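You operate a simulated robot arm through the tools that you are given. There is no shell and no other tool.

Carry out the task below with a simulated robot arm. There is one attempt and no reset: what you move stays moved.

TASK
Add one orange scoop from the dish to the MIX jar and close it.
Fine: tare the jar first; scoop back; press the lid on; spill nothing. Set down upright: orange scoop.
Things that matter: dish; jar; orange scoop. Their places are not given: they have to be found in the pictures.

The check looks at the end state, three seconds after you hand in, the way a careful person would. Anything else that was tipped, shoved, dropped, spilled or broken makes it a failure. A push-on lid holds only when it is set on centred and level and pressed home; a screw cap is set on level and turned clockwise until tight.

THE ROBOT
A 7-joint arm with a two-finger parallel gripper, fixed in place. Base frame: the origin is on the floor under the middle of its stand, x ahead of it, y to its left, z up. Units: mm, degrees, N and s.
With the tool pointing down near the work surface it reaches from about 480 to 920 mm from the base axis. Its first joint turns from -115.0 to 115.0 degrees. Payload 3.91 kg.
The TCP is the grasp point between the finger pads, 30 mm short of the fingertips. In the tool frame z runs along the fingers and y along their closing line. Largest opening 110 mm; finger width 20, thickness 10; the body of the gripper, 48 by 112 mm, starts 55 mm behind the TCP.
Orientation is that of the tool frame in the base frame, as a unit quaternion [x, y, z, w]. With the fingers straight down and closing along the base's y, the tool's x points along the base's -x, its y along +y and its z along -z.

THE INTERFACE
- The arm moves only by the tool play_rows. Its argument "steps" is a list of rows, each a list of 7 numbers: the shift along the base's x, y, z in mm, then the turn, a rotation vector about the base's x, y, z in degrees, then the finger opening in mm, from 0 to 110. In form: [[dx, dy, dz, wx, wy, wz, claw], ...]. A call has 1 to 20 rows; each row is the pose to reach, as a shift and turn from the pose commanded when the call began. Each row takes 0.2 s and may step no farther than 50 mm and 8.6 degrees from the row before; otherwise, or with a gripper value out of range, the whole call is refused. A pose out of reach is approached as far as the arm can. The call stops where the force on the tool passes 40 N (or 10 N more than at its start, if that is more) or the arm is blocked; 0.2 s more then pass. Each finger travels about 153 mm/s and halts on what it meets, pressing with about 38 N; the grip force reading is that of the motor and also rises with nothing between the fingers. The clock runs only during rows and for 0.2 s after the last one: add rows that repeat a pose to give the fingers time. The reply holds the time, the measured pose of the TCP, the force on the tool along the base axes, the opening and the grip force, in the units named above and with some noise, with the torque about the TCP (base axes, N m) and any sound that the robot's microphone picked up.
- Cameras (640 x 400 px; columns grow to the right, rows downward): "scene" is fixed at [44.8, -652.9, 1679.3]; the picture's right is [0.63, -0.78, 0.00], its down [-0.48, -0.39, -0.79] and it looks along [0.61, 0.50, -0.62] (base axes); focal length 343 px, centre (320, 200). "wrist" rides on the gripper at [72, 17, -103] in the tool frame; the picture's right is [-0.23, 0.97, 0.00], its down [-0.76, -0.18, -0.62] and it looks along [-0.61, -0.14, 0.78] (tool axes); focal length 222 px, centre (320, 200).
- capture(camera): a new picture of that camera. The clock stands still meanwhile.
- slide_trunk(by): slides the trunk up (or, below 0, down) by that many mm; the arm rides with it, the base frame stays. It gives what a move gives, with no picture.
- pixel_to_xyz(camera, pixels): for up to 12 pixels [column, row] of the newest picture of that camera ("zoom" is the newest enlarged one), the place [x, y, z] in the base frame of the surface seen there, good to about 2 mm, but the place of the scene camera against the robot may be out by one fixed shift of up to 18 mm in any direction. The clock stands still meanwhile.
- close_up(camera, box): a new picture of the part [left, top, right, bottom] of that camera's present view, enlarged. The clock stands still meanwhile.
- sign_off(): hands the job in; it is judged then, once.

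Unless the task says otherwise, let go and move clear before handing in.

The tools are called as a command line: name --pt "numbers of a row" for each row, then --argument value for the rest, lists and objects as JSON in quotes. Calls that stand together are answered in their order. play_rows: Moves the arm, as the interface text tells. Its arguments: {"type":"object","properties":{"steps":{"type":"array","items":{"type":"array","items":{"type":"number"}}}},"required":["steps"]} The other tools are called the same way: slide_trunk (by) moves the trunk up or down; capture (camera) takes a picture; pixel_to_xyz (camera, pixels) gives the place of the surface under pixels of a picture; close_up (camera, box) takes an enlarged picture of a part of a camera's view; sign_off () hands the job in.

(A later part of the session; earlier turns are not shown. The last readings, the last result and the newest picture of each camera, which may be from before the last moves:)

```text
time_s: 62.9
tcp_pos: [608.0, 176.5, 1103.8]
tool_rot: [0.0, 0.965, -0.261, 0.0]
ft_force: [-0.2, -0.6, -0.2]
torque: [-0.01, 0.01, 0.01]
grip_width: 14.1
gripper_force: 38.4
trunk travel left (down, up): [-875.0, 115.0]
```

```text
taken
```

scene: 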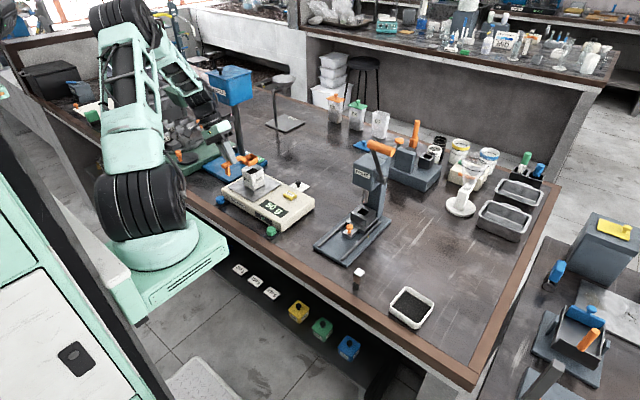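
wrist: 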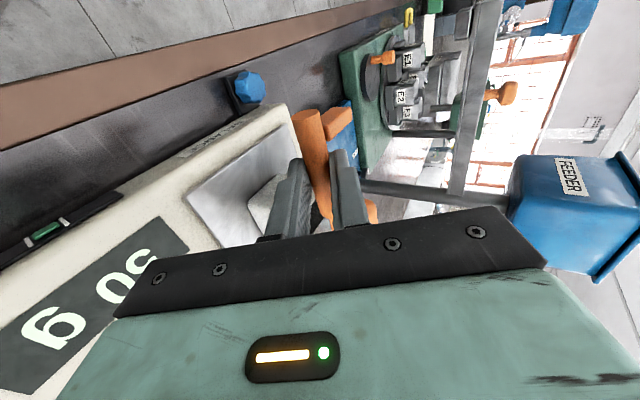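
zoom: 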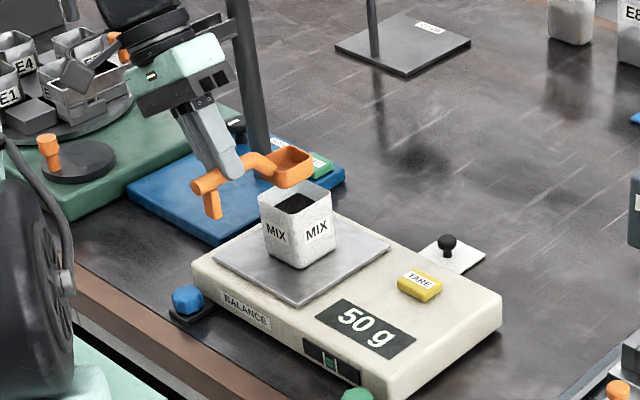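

The bowl is empty, the jar shows a dark top layer and the balance reads 50 g with nothing spilled. I'll carry the scoop back above its original spot and restore its 3.5° yaw.

play_rows --pt "0 -10 8 0 0 0 0" --pt "0 -45 10 0 0 0 0" --pt "0 -85 10 0 0 0 0" --pt "5 -125 10 0 0 0 0" --pt "10 -165 5 0 0 1 0" --pt "18 -205 0 0 0 2 0" --pt "26 -245 -20 0 0 3 0" --pt "33 -272.9 -50 0 0 3.5 0" --pt "33 -272.9 -95 0 0 3.5 0" --pt "33 -272.9 -125 0 0 3.5 0" --pt "33 -272.9 -125 0 0 3.5 0"

close_up --camera "scene" --box '[240, 150, 360, 250]'

close_up --camera "wrist" --box '[220, 60, 440, 220]'

```text
time_s: 65.3
tcp_pos: [639.1, -95.4, 977.5]
tool_rot: [-0.029, 0.966, -0.259, 0.008]
ft_force: [-0.1, -0.1, -1.1]
torque: [-0.01, 0.0, 0.01]
grip_width: 14.1
gripper_force: 38.1
trunk travel left (down, up): [-875.0, 115.0]
```

```text
4.00 times, centred on (300, 200) of scene
```

zoom: 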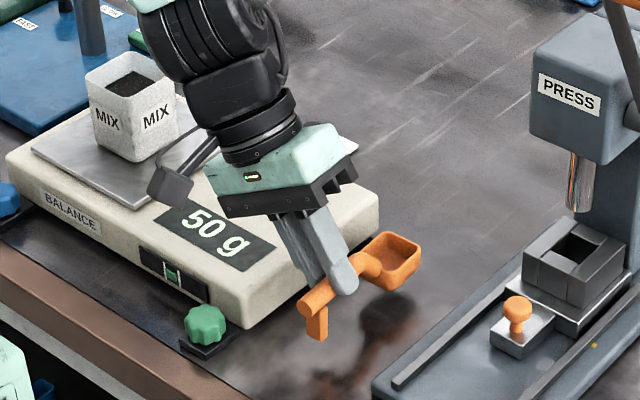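

```text
2.50 times, centred on (330, 140) of wrist
```

zoom: 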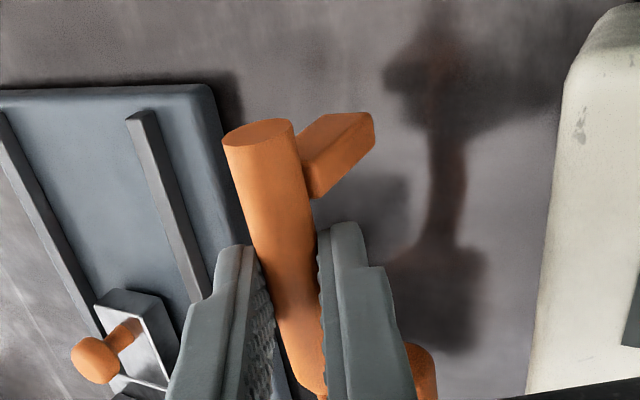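

The scoop is right above its old spot, about 20 mm up and level. I'll lower it gently until it touches the table.

play_rows --pt "0 0 -8 0 0 0 0" --pt "0 0 -14 0 0 0 0" --pt "0 0 -17 0 0 0 0" --pt "0 0 -18.5 0 0 0 0" --pt "0 0 -19.5 0 0 0 0" --pt "0 0 -20.5 0 0 0 0"

close_up --camera "scene" --box '[270, 190, 350, 250]'

```text
time_s: 66.7
tcp_pos: [638.7, -97.1, 958.4]
tool_rot: [-0.029, 0.966, -0.258, 0.009]
ft_force: [-0.2, 2.4, 18.8]
torque: [-0.36, -0.25, 0.0]
grip_width: 14.1
gripper_force: 38.3
trunk travel left (down, up): [-875.0, 115.0]
```

```text
6.67 times, centred on (310, 220) of scene
```

zoom: 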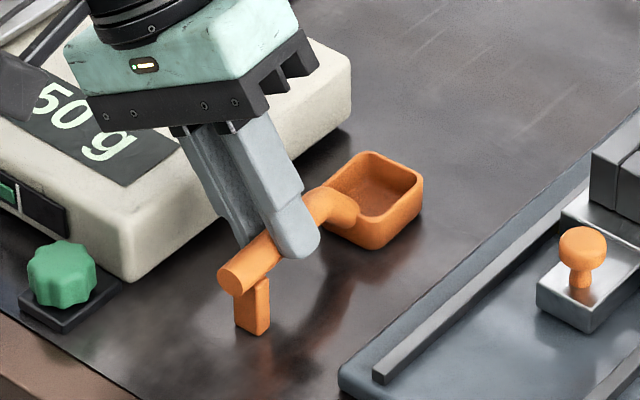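

The scoop is down, with 18.8 N shared between bowl and leg. I'll ease off about 1 mm, then open the fingers gently.

play_rows --pt "0 0 0.7 0 0 0 0" --pt "0 0 1.0 0 0 0 0" --pt "0 0 1.0 0 0 0 0"

```text
time_s: 67.5
tcp_pos: [638.7, -95.3, 958.3]
tool_rot: [-0.029, 0.965, -0.259, 0.008]
ft_force: [1.8, -0.5, 13.4]
torque: [-0.28, -0.04, -0.03]
grip_width: 14.2
gripper_force: 37.9
trunk travel left (down, up): [-875.0, 115.0]
```

It still presses with 13 N; I'll ease up another 1.8 mm before opening.

play_rows --pt "0 0 0.8 0 0 0 0" --pt "0 0 1.8 0 0 0 0" --pt "0 0 1.8 0 0 0 0"

close_up --camera "scene" --box '[270, 190, 350, 250]'

```text
time_s: 68.3
tcp_pos: [638.9, -96.2, 958.5]
tool_rot: [-0.029, 0.965, -0.259, 0.009]
ft_force: [-0.1, 0.2, -0.6]
torque: [-0.01, -0.01, 0.02]
grip_width: 14.3
gripper_force: 37.4
trunk travel left (down, up): [-875.0, 115.0]
```

```text
6.67 times, centred on (310, 220) of scene
```

zoom: 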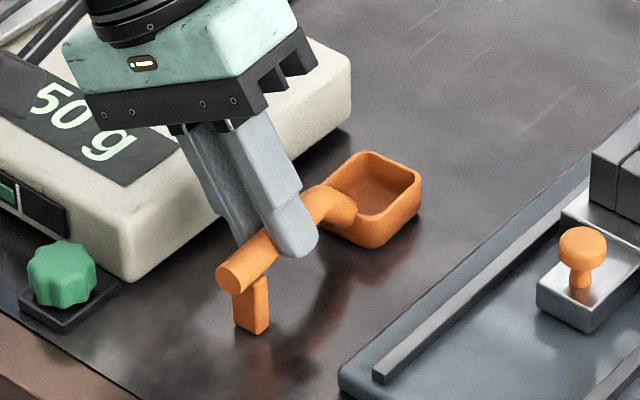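

Force is zero with the scoop just at table contact. I'll open the fingers slowly and then back out along the finger axis.

play_rows --pt "0 0 0 0 0 0 14" --pt "0 0 0 0 0 0 18" --pt "0 0 0 0 0 0 24" --pt "0 0 0 0 0 0 32" --pt "0 0 0 0 0 0 32"

close_up --camera "scene" --box '[270, 190, 350, 250]'

close_up --camera "wrist" --box '[220, 60, 440, 220]'

```text
time_s: 69.5
tcp_pos: [639.0, -96.2, 958.6]
tool_rot: [-0.03, 0.965, -0.259, 0.008]
ft_force: [0.3, -0.5, -0.9]
torque: [0.03, 0.05, -0.01]
grip_width: 31.7
gripper_force: 0.1
trunk travel left (down, up): [-875.0, 115.0]
```

```text
6.67 times, centred on (310, 220) of scene
```

zoom: 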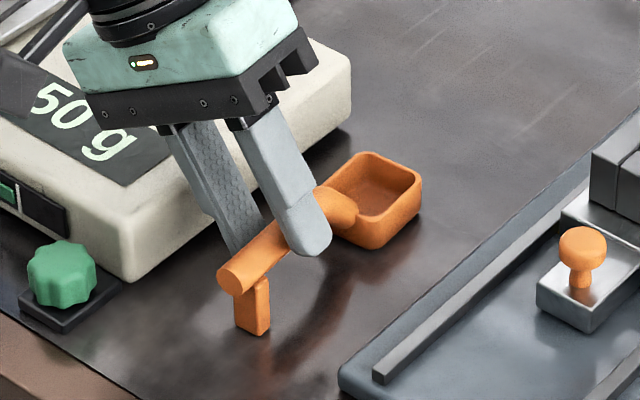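

```text
2.50 times, centred on (330, 140) of wrist
```

zoom: 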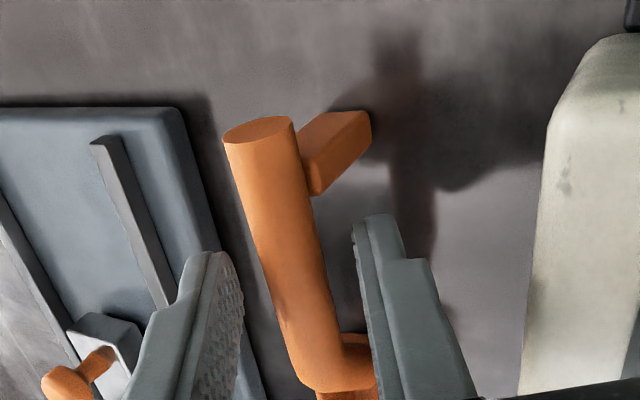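

The scoop stands free on its bowl and leg in its original place, and the fingers are clear of the handle. I'll back out along the finger axis and then go straight and upright.

play_rows --pt "0 10 17.3 0 0 0 32" --pt "0 22 38.1 0 0 0 34" --pt "0 35 60.6 0 0 0 36" --pt "0 40 90 4 0 -1 40" --pt "0 45 115 11 0 -2 40" --pt "0 50 125 18 0 -3 40" --pt "10 60 130 25 0 -3.5 40" --pt "20 70 130 30 0 -3.5 40" --pt "20 70 130 30 0 -3.5 40"

capture --camera "scene"

close_up --camera "scene" --box '[230, 140, 350, 250]'

```text
time_s: 71.5
tcp_pos: [657.2, -25.0, 1091.4]
tool_rot: [0.003, 1.0, 0.0, 0.008]
ft_force: [0.2, 0.4, -0.2]
torque: [0.01, 0.02, -0.04]
grip_width: 39.9
gripper_force: 0.1
trunk travel left (down, up): [-875.0, 115.0]
```

```text
taken
```

scene: 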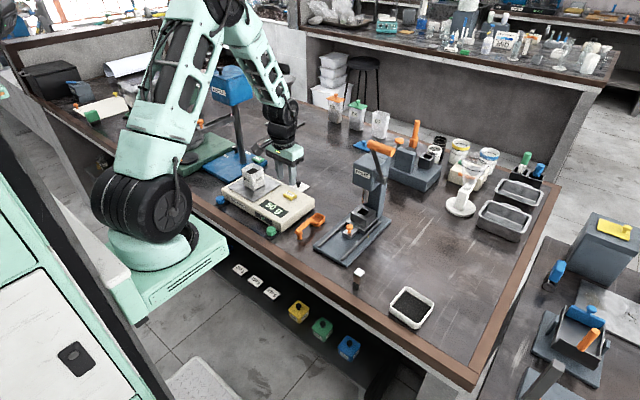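

```text
3.64 times, centred on (290, 195) of scene
```

zoom: 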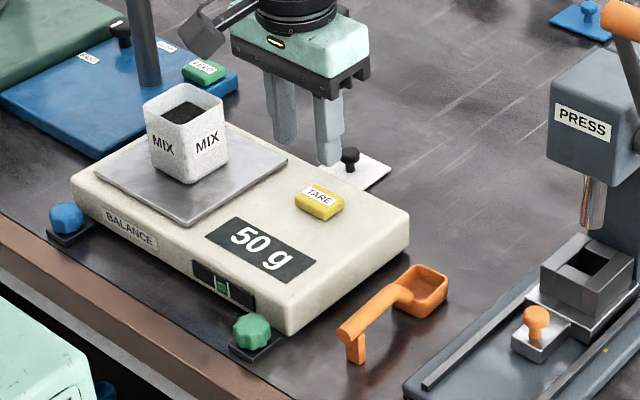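

The scoop stands in place and the balance still reads 50 g. I'll remove the roughly 0.9° leftover tilt from the hand and move over the lid for a closer view of its knob.

play_rows --pt "36 18 0 0 0.43 0.15 60" --pt "72 36 0 0 0.854 0.31 90" --pt "110 55 0 0 0.854 0.31 110" --pt "148 73 -10 0 0.854 0.31 110" --pt "181 91 -30 0 0.854 0.31 110" --pt "181 91 -45 0 0.854 0.31 110" --pt "181 91 -45 0 0.854 0.31 110"

capture --camera "wrist"

close_up --camera "wrist" --box '[260, 30, 400, 130]'

```text
time_s: 73.1
tcp_pos: [842.1, 64.4, 1044.5]
tool_rot: [0.0, 1.0, 0.0, -0.001]
ft_force: [0.4, 0.4, 0.7]
torque: [-0.01, 0.03, 0.01]
grip_width: 109.9
gripper_force: 0.1
trunk travel left (down, up): [-875.0, 115.0]
```

```text
taken
```

wrist: 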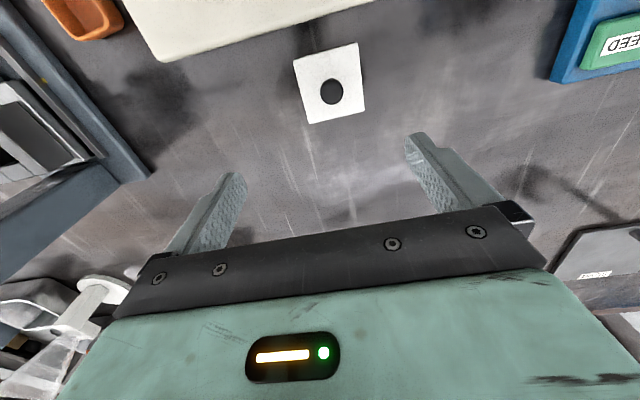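

```text
4.00 times, centred on (330, 80) of wrist
```

zoom: 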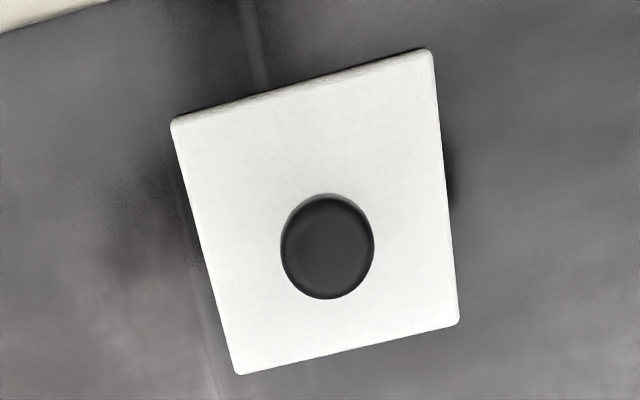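

The lid and its round knob are clearly visible. I'll measure the lid corners and knob edges.

pixel_to_xyz --camera "zoom" --pixels '[[177, 125], [428, 55], [455, 320], [240, 370], [327, 250], [327, 200], [327, 293], [286, 250], [370, 245], [303, 90], [345, 345], [440, 190]]'

pixel_to_xyz --camera "wrist" --pixels '[[320, 92], [343, 91], [331, 80], [332, 102]]'

close_up --camera "scene" --box '[270, 160, 330, 205]'

```text
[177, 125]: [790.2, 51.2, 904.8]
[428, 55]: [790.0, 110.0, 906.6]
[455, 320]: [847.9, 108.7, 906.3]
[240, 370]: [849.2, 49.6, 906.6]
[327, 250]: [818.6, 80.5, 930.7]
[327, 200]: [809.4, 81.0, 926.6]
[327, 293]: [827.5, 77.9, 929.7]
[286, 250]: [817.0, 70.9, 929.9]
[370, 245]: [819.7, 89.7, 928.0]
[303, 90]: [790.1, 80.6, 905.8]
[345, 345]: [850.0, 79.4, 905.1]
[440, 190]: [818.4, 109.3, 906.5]
```

```text
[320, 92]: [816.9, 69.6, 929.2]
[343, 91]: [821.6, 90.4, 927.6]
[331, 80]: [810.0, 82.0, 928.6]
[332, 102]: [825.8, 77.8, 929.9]
```

```text
8.89 times, centred on (300, 182) of scene
```

zoom: 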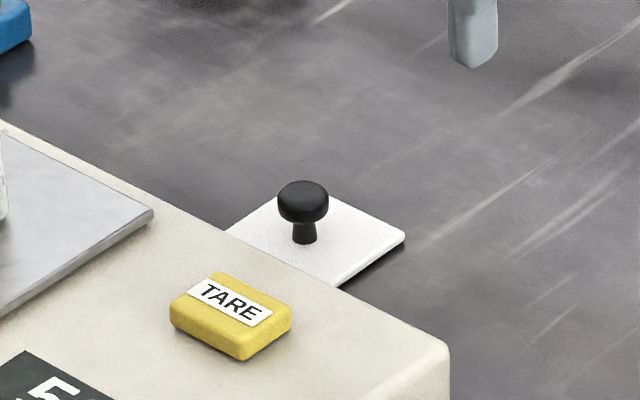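

The lid is 59 mm square centred at (819.8,79.9) with practically no yaw, and the knob cap is 20 mm across at (819,80), top z 930. Before grasping it, I'll take one closer view of the jar to pin down its centre and yaw.

play_rows --pt "-30 15 25 0 0 0 110" --pt "-60 35 50 0 0 0 110" --pt "-95 60 55 0 0 0 110" --pt "-121 80 55 0 0 0 110" --pt "-121 80 55 0 0 0 110"

capture --camera "wrist"

close_up --camera "wrist" --box '[240, 0, 420, 130]'

```text
time_s: 74.3
tcp_pos: [717.9, 143.5, 1099.8]
tool_rot: [0.0, 1.0, 0.0, 0.0]
ft_force: [-0.8, 0.7, 0.8]
torque: [0.0, 0.01, 0.0]
grip_width: 110.2
gripper_force: 0.0
trunk travel left (down, up): [-875.0, 115.0]
```

```text
taken
```

wrist: 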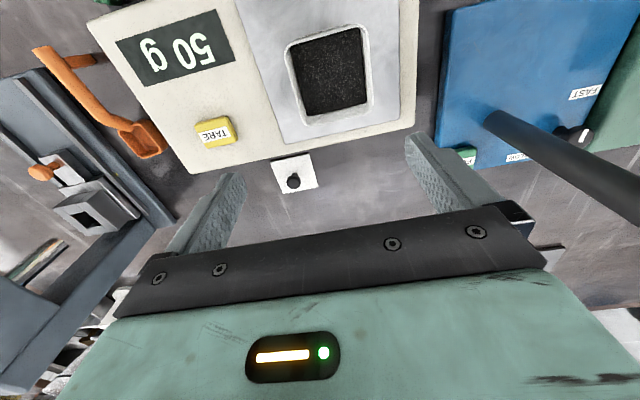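

```text
3.08 times, centred on (330, 65) of wrist
```

zoom: 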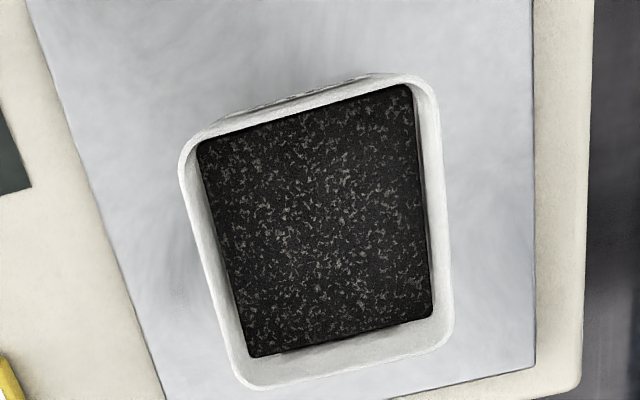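

pixel_to_xyz --camera "zoom" --pixels '[[205, 262], [210, 262], [441, 210], [446, 210], [300, 110], [300, 115], [350, 364], [350, 369], [217, 310], [195, 215], [434, 130], [449, 290]]'

pixel_to_xyz --camera "zoom" --pixels '[[201, 262], [213, 262], [436, 210], [450, 210], [300, 106], [300, 120], [350, 359], [350, 374], [187, 155], [428, 85], [448, 340], [245, 380]]'

```text
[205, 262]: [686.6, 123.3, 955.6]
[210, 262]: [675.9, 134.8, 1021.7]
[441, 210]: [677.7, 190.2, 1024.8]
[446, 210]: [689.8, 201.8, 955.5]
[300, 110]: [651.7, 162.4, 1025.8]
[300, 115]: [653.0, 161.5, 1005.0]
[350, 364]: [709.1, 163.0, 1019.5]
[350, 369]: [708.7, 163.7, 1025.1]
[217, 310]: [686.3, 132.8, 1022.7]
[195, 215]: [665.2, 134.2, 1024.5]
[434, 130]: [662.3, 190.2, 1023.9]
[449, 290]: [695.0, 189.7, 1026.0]
```

```text
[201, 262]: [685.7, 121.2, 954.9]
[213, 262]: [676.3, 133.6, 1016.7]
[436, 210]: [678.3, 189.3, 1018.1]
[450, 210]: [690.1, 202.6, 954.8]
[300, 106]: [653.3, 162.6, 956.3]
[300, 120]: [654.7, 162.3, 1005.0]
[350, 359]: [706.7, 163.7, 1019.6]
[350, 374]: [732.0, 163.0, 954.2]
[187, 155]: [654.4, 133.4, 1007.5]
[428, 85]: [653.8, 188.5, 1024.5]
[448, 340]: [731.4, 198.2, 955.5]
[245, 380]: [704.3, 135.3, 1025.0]
```

The jar rim is centred at (680.2,161.8), 58 mm square with no noticeable yaw. I'll return over the lid's knob with a 50 mm opening and stop just above it.

play_rows --pt "33 -21 0 0 0 0 90" --pt "66 -43 0 0 0 0 70" --pt "99.6 -65.1 0 0 0 0 50" --pt "99.6 -65.1 -40 0 0 0 50" --pt "99.6 -65.1 -80 0 0 0 50" --pt "99.6 -65.1 -115 0 0 0 50" --pt "99.6 -65.1 -125 0 0 0 50" --pt "99.6 -65.1 -125 0 0 0 50"

capture --camera "wrist"

close_up --camera "wrist" --box '[240, 90, 420, 220]'

close_up --camera "scene" --box '[270, 140, 340, 205]'

```text
time_s: 76.1
tcp_pos: [817.6, 79.4, 975.1]
tool_rot: [0.0, 1.0, 0.0, -0.001]
ft_force: [-0.2, -0.3, -0.2]
torque: [0.02, 0.04, 0.01]
grip_width: 50.2
gripper_force: 0.0
trunk travel left (down, up): [-875.0, 115.0]
```

```text
taken
```

wrist: 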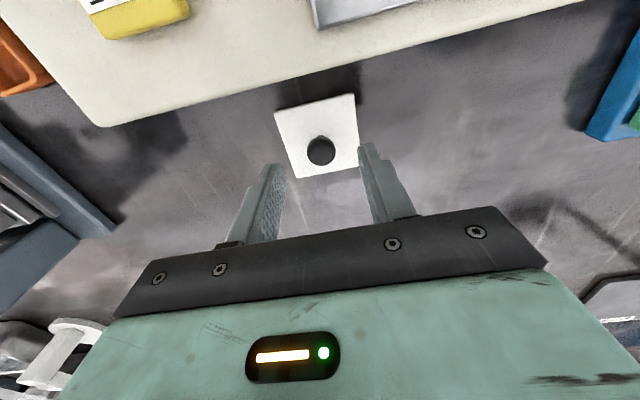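

```text
3.08 times, centred on (330, 155) of wrist
```

zoom: 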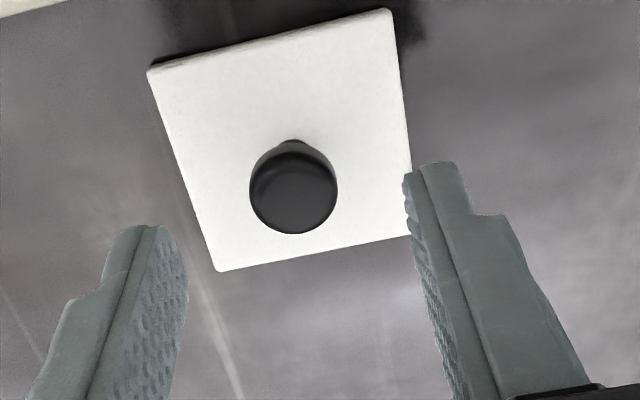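

```text
6.15 times, centred on (305, 172) of scene
```

zoom: 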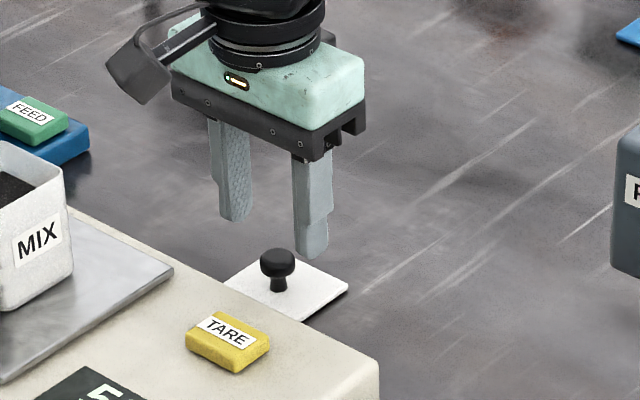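

The knob is within about 1 mm of the tool axis (zoom (294,195)). I'll lower so the tips are just above the lid plate, and close on the knob cap.

play_rows --pt "0 0 -12 0 0 0 50" --pt "0 0 -22 0 0 0 50" --pt "0 0 -29 0 0 0 50" --pt "0 0 -32.3 0 0 0 50" --pt "0 0 -32.3 0 0 0 36" --pt "0 0 -32.3 0 0 0 26" --pt "0 0 -32.3 0 0 0 21" --pt "0 0 -32.3 0 0 0 10" --pt "0 0 -32.3 0 0 0 0" --pt "0 0 -32.3 0 0 0 0"

close_up --camera "wrist" --box '[240, 90, 420, 220]'

close_up --camera "scene" --box '[270, 140, 340, 205]'

```text
time_s: 78.3
tcp_pos: [818.6, 79.5, 941.4]
tool_rot: [0.0, 1.0, 0.0, 0.0]
ft_force: [-0.9, 0.6, -0.9]
torque: [-0.02, 0.0, 0.02]
grip_width: 17.7
gripper_force: 38.0
trunk travel left (down, up): [-875.0, 115.0]
```

```text
3.08 times, centred on (330, 155) of wrist
```

zoom: 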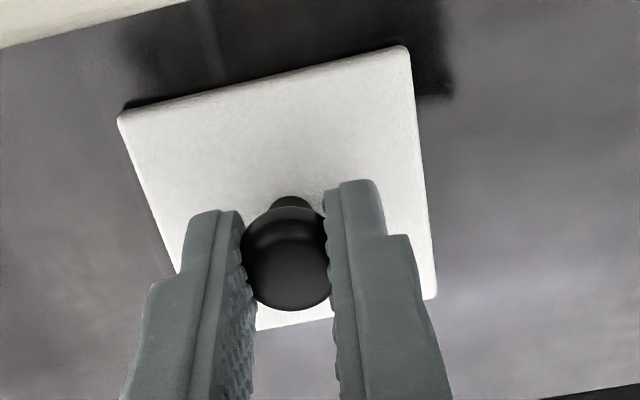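

```text
6.15 times, centred on (305, 172) of scene
```

zoom: 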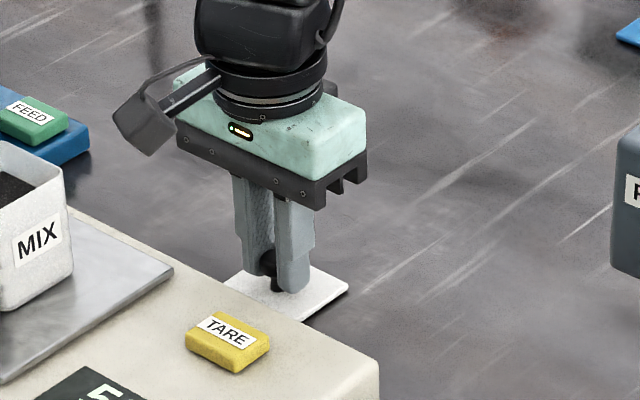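

The knob is gripped at 17.7 mm. I'll lift the lid straight up and check that it hangs level.

play_rows --pt "0 0 8 0 0 0 0" --pt "0 0 25 0 0 0 0" --pt "0 0 55 0 0 0 0" --pt "0 0 90 0 0 0 0" --pt "0 0 125 0 0 0 0" --pt "0 0 150 0 0 0 0" --pt "0 0 150 0 0 0 0"

close_up --camera "wrist" --box '[240, 90, 420, 220]'

close_up --camera "scene" --box '[230, 110, 340, 205]'

```text
time_s: 79.9
tcp_pos: [818.7, 80.2, 1094.1]
tool_rot: [0.0, 1.0, 0.0, 0.001]
ft_force: [-0.5, -0.9, 0.1]
torque: [0.01, 0.03, 0.02]
grip_width: 17.1
gripper_force: 38.0
trunk travel left (down, up): [-875.0, 115.0]
```

```text
3.08 times, centred on (330, 155) of wrist
```

zoom: 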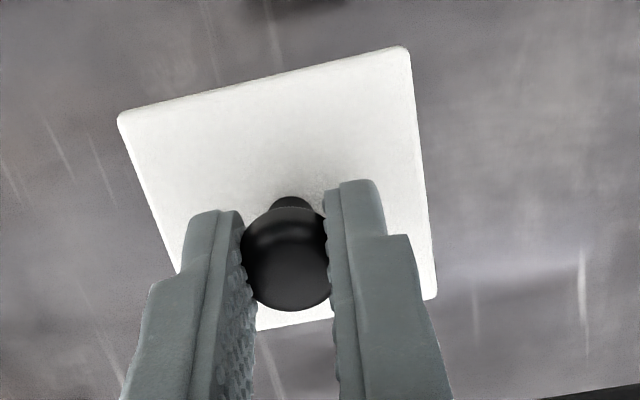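

```text
4.21 times, centred on (285, 158) of scene
```

zoom: 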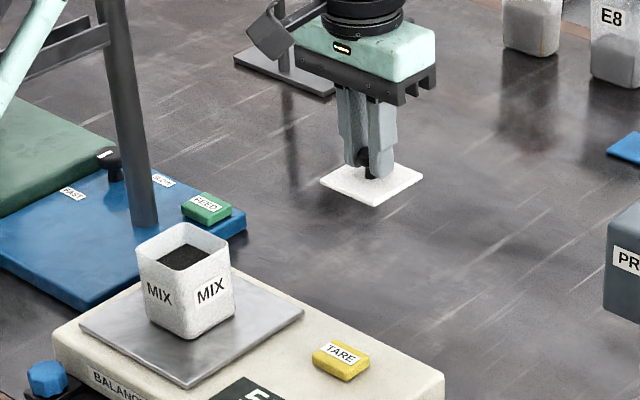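

The lid hangs exactly as it lay. I'll measure its corners relative to the hand to know its centre offset precisely.

close_up --camera "wrist" --box '[240, 90, 420, 220]'

pixel_to_xyz --camera "wrist" --pixels '[[266, 130], [356, 107], [310, 118], [363, 145], [365, 183], [276, 155], [325, 194], [340, 130], [300, 140]]'

```text
3.08 times, centred on (330, 155) of wrist
```

zoom: 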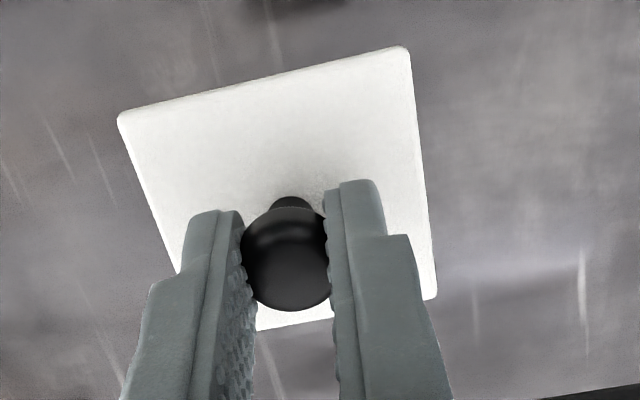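

```text
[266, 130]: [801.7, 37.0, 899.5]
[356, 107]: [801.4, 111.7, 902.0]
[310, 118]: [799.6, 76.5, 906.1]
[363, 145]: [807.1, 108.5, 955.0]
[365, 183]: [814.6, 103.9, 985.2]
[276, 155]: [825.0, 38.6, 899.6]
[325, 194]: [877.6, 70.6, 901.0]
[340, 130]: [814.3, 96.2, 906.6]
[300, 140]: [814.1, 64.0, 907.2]
```

Those readings came from the older full picture. I'll query the new enlarged picture instead.

pixel_to_xyz --camera "zoom" --pixels '[[122, 122], [403, 52], [260, 87], [432, 295], [295, 322], [270, 326], [150, 190], [418, 180], [200, 110], [340, 70], [425, 240], [165, 230]]'

```text
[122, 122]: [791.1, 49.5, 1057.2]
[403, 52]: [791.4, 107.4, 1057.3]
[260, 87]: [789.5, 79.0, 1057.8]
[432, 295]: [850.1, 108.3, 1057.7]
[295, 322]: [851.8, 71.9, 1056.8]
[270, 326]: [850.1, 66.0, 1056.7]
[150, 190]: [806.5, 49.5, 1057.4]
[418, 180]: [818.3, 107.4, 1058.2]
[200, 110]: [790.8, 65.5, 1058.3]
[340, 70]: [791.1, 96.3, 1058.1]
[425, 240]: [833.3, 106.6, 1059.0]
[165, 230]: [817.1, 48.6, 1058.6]
```

Held, the lid's top is level at z≈1057.5, centred at about (820.3,78.2–80). I'll move it over the jar and compare lid edges with jar edges in the scene view before lowering.

play_rows --pt "-20 12 0 0 0 0 0" --pt "-55 32 0 0 0 0 0" --pt "-90 53 0 0 0 0 0" --pt "-120 71 0 0 0 0 0" --pt "-139.8 82.3 0 0 0 0 0" --pt "-139.8 82.3 -10 0 0 0 0" --pt "-139.8 82.3 -15 0 0 0 0" --pt "-139.8 82.3 -15 0 0 0 0"

close_up --camera "scene" --box '[225, 140, 305, 200]'

capture --camera "wrist"

```text
time_s: 81.7
tcp_pos: [678.3, 163.1, 1078.4]
tool_rot: [-0.001, 1.0, 0.001, 0.0]
ft_force: [0.4, 0.0, -0.5]
torque: [-0.03, 0.0, 0.03]
grip_width: 17.3
gripper_force: 38.0
trunk travel left (down, up): [-875.0, 115.0]
```

```text
6.67 times, centred on (265, 170) of scene
```

zoom: 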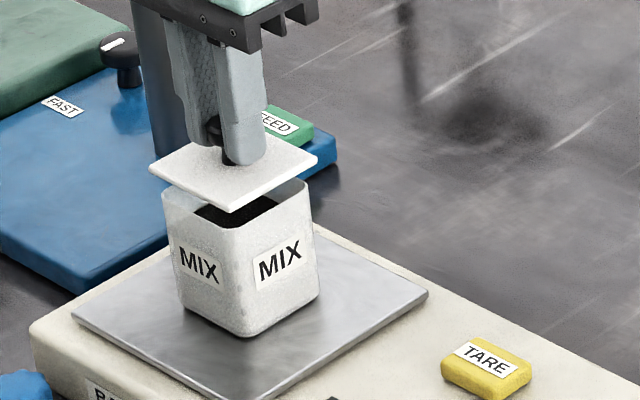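

```text
taken
```

wrist: 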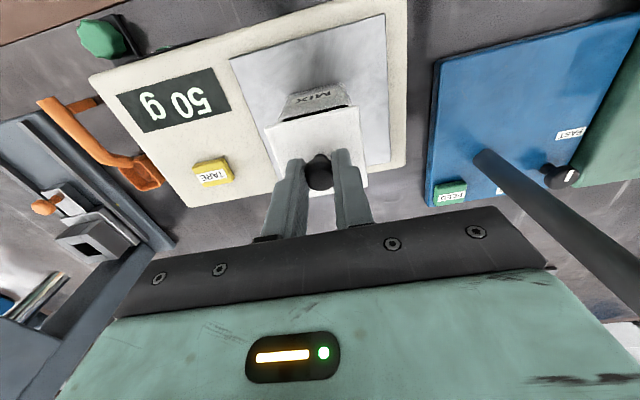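

The lid hangs about 12 mm over the jar and looks centred. I'll measure matching lid and jar points in this one picture.

pixel_to_xyz --camera "zoom" --pixels '[[153, 170], [232, 206], [313, 158], [190, 187], [275, 182], [200, 152], [164, 192], [240, 226], [308, 186], [200, 208], [275, 204], [175, 197]]'

close_up --camera "wrist" --box '[240, 60, 400, 200]'

```text
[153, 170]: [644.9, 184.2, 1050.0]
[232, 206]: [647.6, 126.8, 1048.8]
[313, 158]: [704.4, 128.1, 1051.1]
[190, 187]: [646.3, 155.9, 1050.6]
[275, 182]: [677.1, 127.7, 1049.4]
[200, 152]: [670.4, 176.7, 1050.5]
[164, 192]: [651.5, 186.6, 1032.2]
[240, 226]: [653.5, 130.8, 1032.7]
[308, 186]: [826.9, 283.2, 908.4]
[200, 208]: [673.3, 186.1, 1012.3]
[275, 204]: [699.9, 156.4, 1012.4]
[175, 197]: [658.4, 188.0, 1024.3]
```

```text
2.86 times, centred on (320, 130) of wrist
```

zoom: 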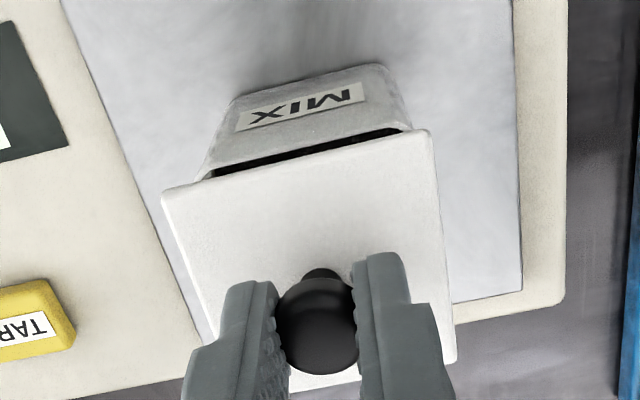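

I'll take a few more points on the jar's outer faces near the rim and on the lid edges in this same view to get the relative offset.

close_up --camera "scene" --box '[235, 155, 285, 195]'

```text
10.00 times, centred on (260, 175) of scene
```

zoom: 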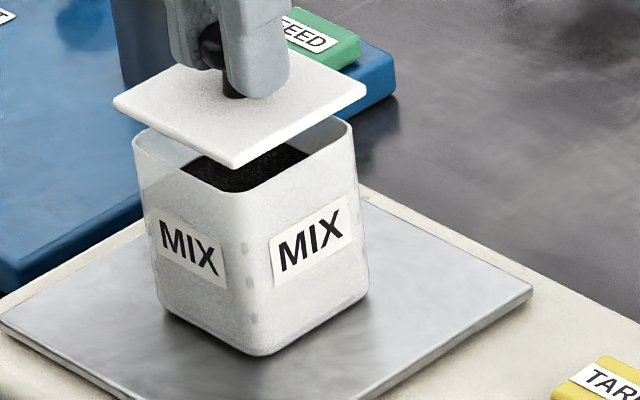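

pixel_to_xyz --camera "zoom" --pixels '[[200, 186], [190, 182], [290, 180], [310, 168], [170, 170], [330, 155], [180, 137], [300, 127], [210, 152], [270, 144], [120, 103], [360, 92]]'

pixel_to_xyz --camera "zoom" --pixels '[[200, 192], [290, 186], [180, 142], [300, 133], [235, 158], [245, 195], [140, 135], [348, 125], [175, 180], [320, 172], [150, 122], [330, 110]]'

```text
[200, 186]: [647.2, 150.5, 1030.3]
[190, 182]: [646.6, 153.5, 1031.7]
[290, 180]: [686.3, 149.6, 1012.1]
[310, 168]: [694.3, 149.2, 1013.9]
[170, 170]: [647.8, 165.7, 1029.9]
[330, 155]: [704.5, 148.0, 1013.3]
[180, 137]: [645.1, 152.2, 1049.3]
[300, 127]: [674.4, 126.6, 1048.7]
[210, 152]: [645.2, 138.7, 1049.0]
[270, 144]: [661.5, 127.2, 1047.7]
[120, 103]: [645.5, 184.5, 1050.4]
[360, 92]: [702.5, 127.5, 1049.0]
```

```text
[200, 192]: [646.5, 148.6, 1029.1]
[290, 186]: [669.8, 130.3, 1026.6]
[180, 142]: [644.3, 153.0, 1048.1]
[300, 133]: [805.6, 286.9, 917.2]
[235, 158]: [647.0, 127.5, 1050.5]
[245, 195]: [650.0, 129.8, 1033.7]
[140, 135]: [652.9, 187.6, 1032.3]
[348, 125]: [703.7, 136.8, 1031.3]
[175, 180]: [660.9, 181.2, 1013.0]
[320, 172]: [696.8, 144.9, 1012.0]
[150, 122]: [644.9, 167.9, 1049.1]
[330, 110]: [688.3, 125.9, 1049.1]
```

In the scene view the lid overhangs the jar by about 3.3 mm on the -y side and 1.9 mm on the -x side, so it needs roughly +1 mm in x and +2 mm in y. I'll cross-check from the wrist camera.

close_up --camera "wrist" --box '[250, 70, 390, 200]'

```text
3.08 times, centred on (320, 135) of wrist
```

zoom: 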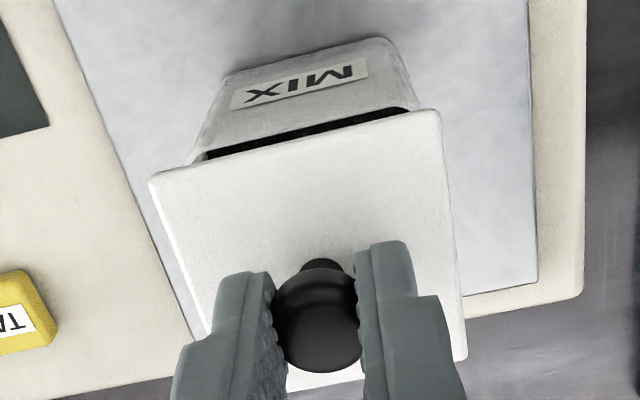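

pixel_to_xyz --camera "zoom" --pixels '[[155, 182], [435, 115], [300, 148], [180, 240], [446, 200], [455, 270], [193, 280], [203, 150], [411, 105], [300, 120], [192, 158], [405, 80]]'

pixel_to_xyz --camera "zoom" --pixels '[[158, 190], [440, 130], [300, 381], [340, 375], [170, 215], [442, 165], [466, 350], [205, 320], [250, 140], [350, 112], [200, 140], [408, 98]]'

```text
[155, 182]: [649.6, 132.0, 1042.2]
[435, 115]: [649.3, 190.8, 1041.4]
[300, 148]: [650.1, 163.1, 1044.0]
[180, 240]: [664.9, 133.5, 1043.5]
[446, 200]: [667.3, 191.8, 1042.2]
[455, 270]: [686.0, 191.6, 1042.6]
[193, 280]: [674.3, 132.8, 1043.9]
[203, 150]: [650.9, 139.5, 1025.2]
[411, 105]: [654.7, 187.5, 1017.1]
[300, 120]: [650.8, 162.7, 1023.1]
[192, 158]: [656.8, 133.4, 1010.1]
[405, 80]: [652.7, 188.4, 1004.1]
```

```text
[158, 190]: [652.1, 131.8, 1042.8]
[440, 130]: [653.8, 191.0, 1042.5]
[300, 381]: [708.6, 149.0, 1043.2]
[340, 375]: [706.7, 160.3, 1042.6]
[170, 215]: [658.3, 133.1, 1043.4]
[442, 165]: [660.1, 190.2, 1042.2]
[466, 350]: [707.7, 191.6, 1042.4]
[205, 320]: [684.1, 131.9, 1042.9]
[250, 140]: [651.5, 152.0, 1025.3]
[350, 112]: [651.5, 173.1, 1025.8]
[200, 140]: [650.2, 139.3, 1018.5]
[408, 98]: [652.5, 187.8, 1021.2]
```

The wrist view puts the lid at (679.0,162.0) against the jar at (680.1,161.6); the scene view suggests about +1.5 in x and +2 in y. I'll shift by (+1.3,+1.0), which stays within about 1.3 mm of both, lower to about 3 mm above the rim and look again.

play_rows --pt "0.7 0.5 -2 0 0 0 0" --pt "1.3 1.0 -5 0 0 0 0" --pt "1.3 1.0 -7 0 0 0 0" --pt "1.3 1.0 -7 0 0 0 0"

close_up --camera "scene" --box '[235, 155, 285, 195]'

close_up --camera "wrist" --box '[250, 70, 390, 200]'

```text
time_s: 82.7
tcp_pos: [679.9, 163.0, 1070.5]
tool_rot: [0.0, 1.0, 0.0, 0.0]
ft_force: [-0.3, -0.1, -1.1]
torque: [0.02, -0.02, 0.0]
grip_width: 17.1
gripper_force: 37.7
trunk travel left (down, up): [-875.0, 115.0]
```

```text
10.00 times, centred on (260, 175) of scene
```

zoom: 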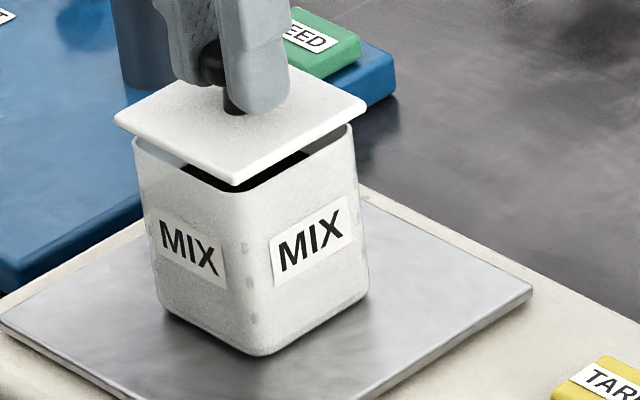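

```text
3.08 times, centred on (320, 135) of wrist
```

zoom: 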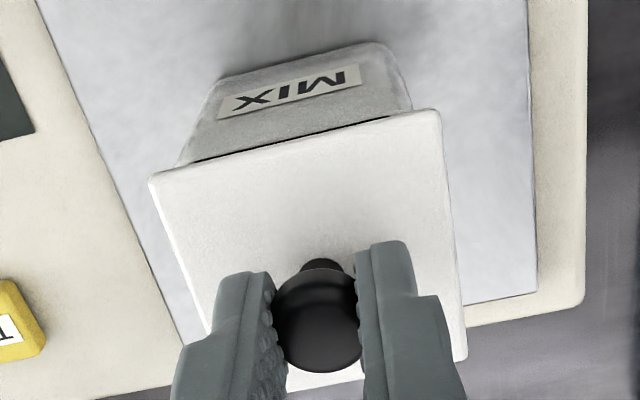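

The lid edges now run evenly around the jar (scene corners: lid (115,120)/(366,106), jar (135,140)/(354,125)). One more measurement from the wrist view.

pixel_to_xyz --camera "zoom" --pixels '[[155, 183], [433, 117], [300, 147], [172, 240], [448, 200], [457, 270], [190, 290], [300, 380], [465, 345], [340, 372], [180, 163], [412, 103]]'

pixel_to_xyz --camera "zoom" --pixels '[[300, 130], [260, 140], [350, 118], [192, 130], [408, 85], [203, 115], [398, 65], [168, 220], [443, 160], [200, 320], [184, 150], [410, 95]]'

```text
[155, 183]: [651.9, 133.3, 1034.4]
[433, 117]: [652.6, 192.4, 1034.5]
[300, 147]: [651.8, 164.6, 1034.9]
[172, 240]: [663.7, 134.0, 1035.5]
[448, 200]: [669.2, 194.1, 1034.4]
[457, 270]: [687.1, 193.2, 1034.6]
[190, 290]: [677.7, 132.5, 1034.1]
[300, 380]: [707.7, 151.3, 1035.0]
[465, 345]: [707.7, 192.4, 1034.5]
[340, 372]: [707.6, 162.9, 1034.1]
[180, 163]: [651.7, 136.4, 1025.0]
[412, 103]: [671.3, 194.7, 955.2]
```

```text
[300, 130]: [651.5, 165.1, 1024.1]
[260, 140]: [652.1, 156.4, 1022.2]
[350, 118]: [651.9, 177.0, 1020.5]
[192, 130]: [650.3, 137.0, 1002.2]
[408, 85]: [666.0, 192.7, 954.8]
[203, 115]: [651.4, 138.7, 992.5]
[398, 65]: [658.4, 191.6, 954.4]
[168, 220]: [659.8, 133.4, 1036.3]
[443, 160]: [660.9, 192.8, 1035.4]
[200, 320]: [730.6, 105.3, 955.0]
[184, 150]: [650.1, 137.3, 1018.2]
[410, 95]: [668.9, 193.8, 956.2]
```

Both views now agree with the lid centred to within about 1 mm. I'll nudge +0.7 mm in x and lower slowly until the lid touches the rim.

play_rows --pt "0.7 -0.2 -1 0 0 0 0" --pt "0.7 -0.2 -2 0 0 0 0" --pt "0.7 -0.2 -3 0 0 0 0" --pt "0.7 -0.2 -3.5 0 0 0 0" --pt "0.7 -0.2 -4 0 0 0 0"

close_up --camera "scene" --box '[235, 155, 285, 195]'

```text
time_s: 83.9
tcp_pos: [680.2, 162.2, 1065.2]
tool_rot: [0.0, 1.0, 0.001, 0.0]
ft_force: [0.2, 0.1, -0.5]
torque: [-0.01, 0.02, 0.06]
grip_width: 17.1
gripper_force: 38.1
trunk travel left (down, up): [-875.0, 115.0]
```

```text
10.00 times, centred on (260, 175) of scene
```

zoom: 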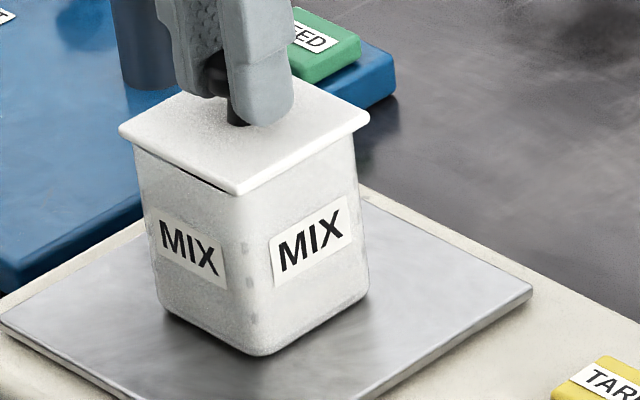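

The lid is almost on, symmetric over the jar, with no force yet. I'll continue down in small steps until contact.

play_rows --pt "0 0 -0.7 0 0 0 0" --pt "0 0 -1.4 0 0 0 0" --pt "0 0 -2.0 0 0 0 0" --pt "0 0 -2.0 0 0 0 0"

close_up --camera "scene" --box '[235, 155, 285, 195]'

```text
time_s: 84.9
tcp_pos: [681.2, 162.1, 1065.4]
tool_rot: [0.0, 1.0, 0.001, 0.001]
ft_force: [-2.0, -1.0, 22.7]
torque: [-0.02, 0.05, 0.0]
grip_width: 17.1
gripper_force: 37.6
trunk travel left (down, up): [-875.0, 115.0]
heard: snap
```

```text
10.00 times, centred on (260, 175) of scene
```

zoom: 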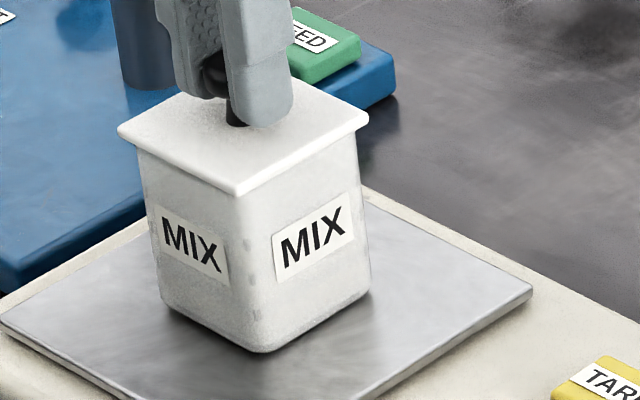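

I heard a "snap" at 22.7 N, so the lid seated and it looks level and flush. I'll ease off the pressure before opening the fingers.

play_rows --pt "0 0 0.5 0 0 0 0" --pt "0 0 1.0 0 0 0 0" --pt "0 0 1.0 0 0 0 0"

```text
time_s: 85.7
tcp_pos: [680.7, 163.1, 1065.4]
tool_rot: [0.0, 1.0, -0.001, 0.0]
ft_force: [-1.9, 0.1, 17.0]
torque: [0.01, -0.1, 0.0]
grip_width: 17.1
gripper_force: 38.5
trunk travel left (down, up): [-875.0, 115.0]
```

Still 17 N; I'll ease off a further 2.5 mm.

play_rows --pt "0 0 1.0 0 0 0 0" --pt "0 0 2.0 0 0 0 0" --pt "0 0 2.5 0 0 0 0" --pt "0 0 2.5 0 0 0 0"

close_up --camera "scene" --box '[235, 155, 285, 195]'

```text
time_s: 86.7
tcp_pos: [680.5, 161.7, 1066.6]
tool_rot: [0.0, 1.0, 0.0, 0.0]
ft_force: [0.1, 0.6, -0.5]
torque: [0.01, 0.03, -0.03]
grip_width: 17.2
gripper_force: 37.7
trunk travel left (down, up): [-875.0, 115.0]
heard: snap
```

```text
10.00 times, centred on (260, 175) of scene
```

zoom: 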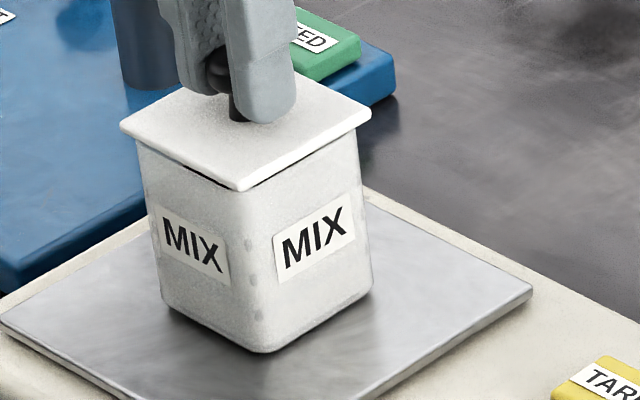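

A second "snap": easing up while still gripping pulled the lid loose again, with a thin gap at zoom (190,172). I'll press it back on and this time open the fingers while still pressing down.

play_rows --pt "0 0 -1 0 0 0 0" --pt "0 0 -2 0 0 0 0" --pt "0 0 -3 0 0 0 0" --pt "0 0 -4 0 0 0 0" --pt "0 0 -4.5 0 0 0 0"

close_up --camera "scene" --box '[235, 155, 285, 195]'

```text
time_s: 87.9
tcp_pos: [680.8, 163.3, 1063.9]
tool_rot: [0.0, 1.0, 0.001, 0.001]
ft_force: [-3.1, 1.3, 19.0]
torque: [0.01, 0.15, 0.01]
grip_width: 17.2
gripper_force: 37.9
trunk travel left (down, up): [-875.0, 115.0]
```

```text
10.00 times, centred on (260, 175) of scene
```

zoom: 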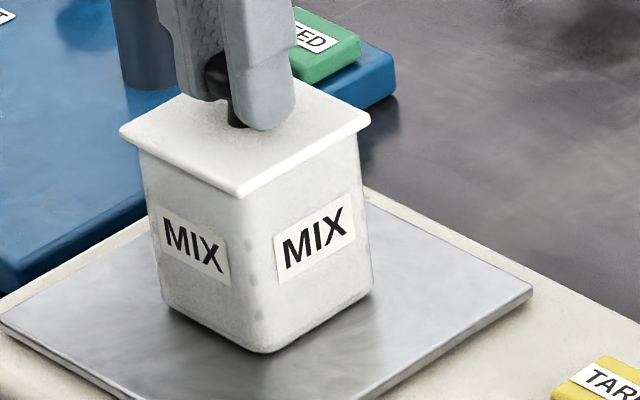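

At 19 N it hasn't snapped yet. I'll press a bit harder in half-millimetre steps.

play_rows --pt "0 0 -0.6 0 0 0 0" --pt "0 0 -1.2 0 0 0 0" --pt "0 0 -1.8 0 0 0 0" --pt "0 0 -2.2 0 0 0 0"

```text
time_s: 88.9
tcp_pos: [681.4, 163.3, 1064.3]
tool_rot: [0.0, 1.0, 0.001, 0.003]
ft_force: [-0.9, -1.2, 37.1]
torque: [-0.02, -0.01, -0.03]
grip_width: 17.3
gripper_force: 37.7
trunk travel left (down, up): [-875.0, 115.0]
```

37 N and still no snap. I'll look closely at the seating from both cameras before doing more.

close_up --camera "scene" --box '[240, 160, 280, 185]'

close_up --camera "wrist" --box '[250, 70, 390, 200]'

close_up --camera "scene" --box '[220, 150, 330, 230]'

```text
16.00 times, centred on (260, 172) of scene
```

zoom: 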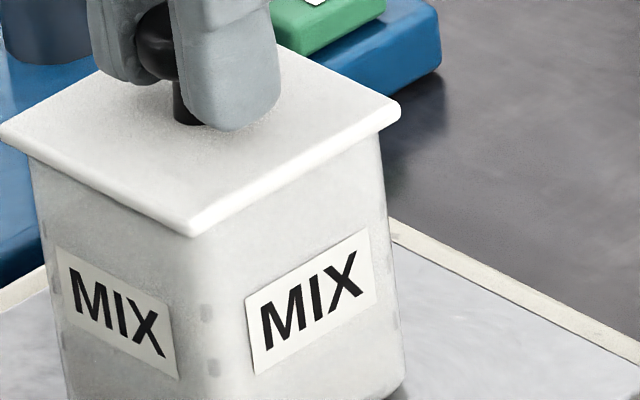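

```text
3.08 times, centred on (320, 135) of wrist
```

zoom: 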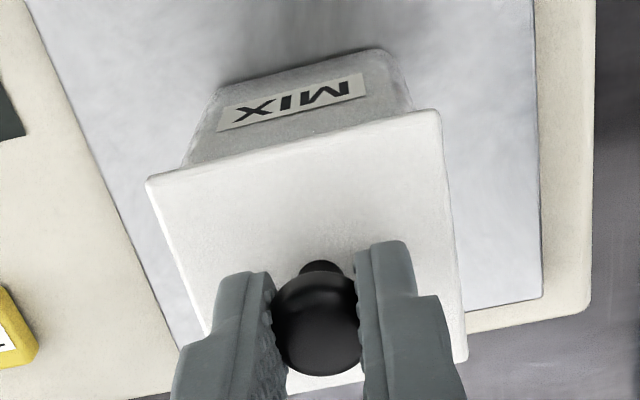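

```text
5.00 times, centred on (275, 190) of scene
```

zoom: 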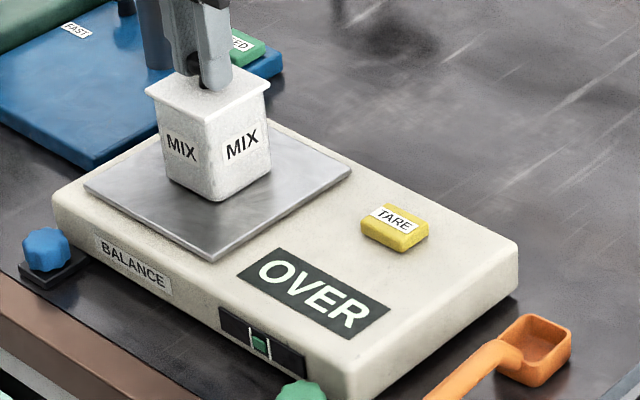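

The lid looks flush, but the balance shows OVER under the press, so I'll stop pushing. I'll ease off to a light downforce and then open the fingers there, so that I don't pull the lid up.

play_rows --pt "0 0 1.0 0 0 0 0" --pt "0 0 2.0 0 0 0 0" --pt "0 0 3.0 0 0 0 0" --pt "0 0 3.0 0 0 0 0"

```text
time_s: 89.9
tcp_pos: [680.7, 163.0, 1062.8]
tool_rot: [0.0, 1.0, -0.001, 0.0]
ft_force: [2.9, 0.5, 16.0]
torque: [0.01, -0.19, 0.01]
grip_width: 16.8
gripper_force: 38.4
trunk travel left (down, up): [-875.0, 115.0]
```

Still 16 N; easing 1.5 mm more, then opening with slight downforce left.

play_rows --pt "0 0 0.8 0 0 0 0" --pt "0 0 1.5 0 0 0 0" --pt "0 0 1.5 0 0 0 0"

```text
time_s: 90.7
tcp_pos: [680.7, 163.9, 1064.7]
tool_rot: [0.0, 1.0, -0.001, -0.001]
ft_force: [-0.9, 0.4, 0.0]
torque: [0.01, -0.01, -0.02]
grip_width: 17.2
gripper_force: 38.4
trunk travel left (down, up): [-875.0, 115.0]
```

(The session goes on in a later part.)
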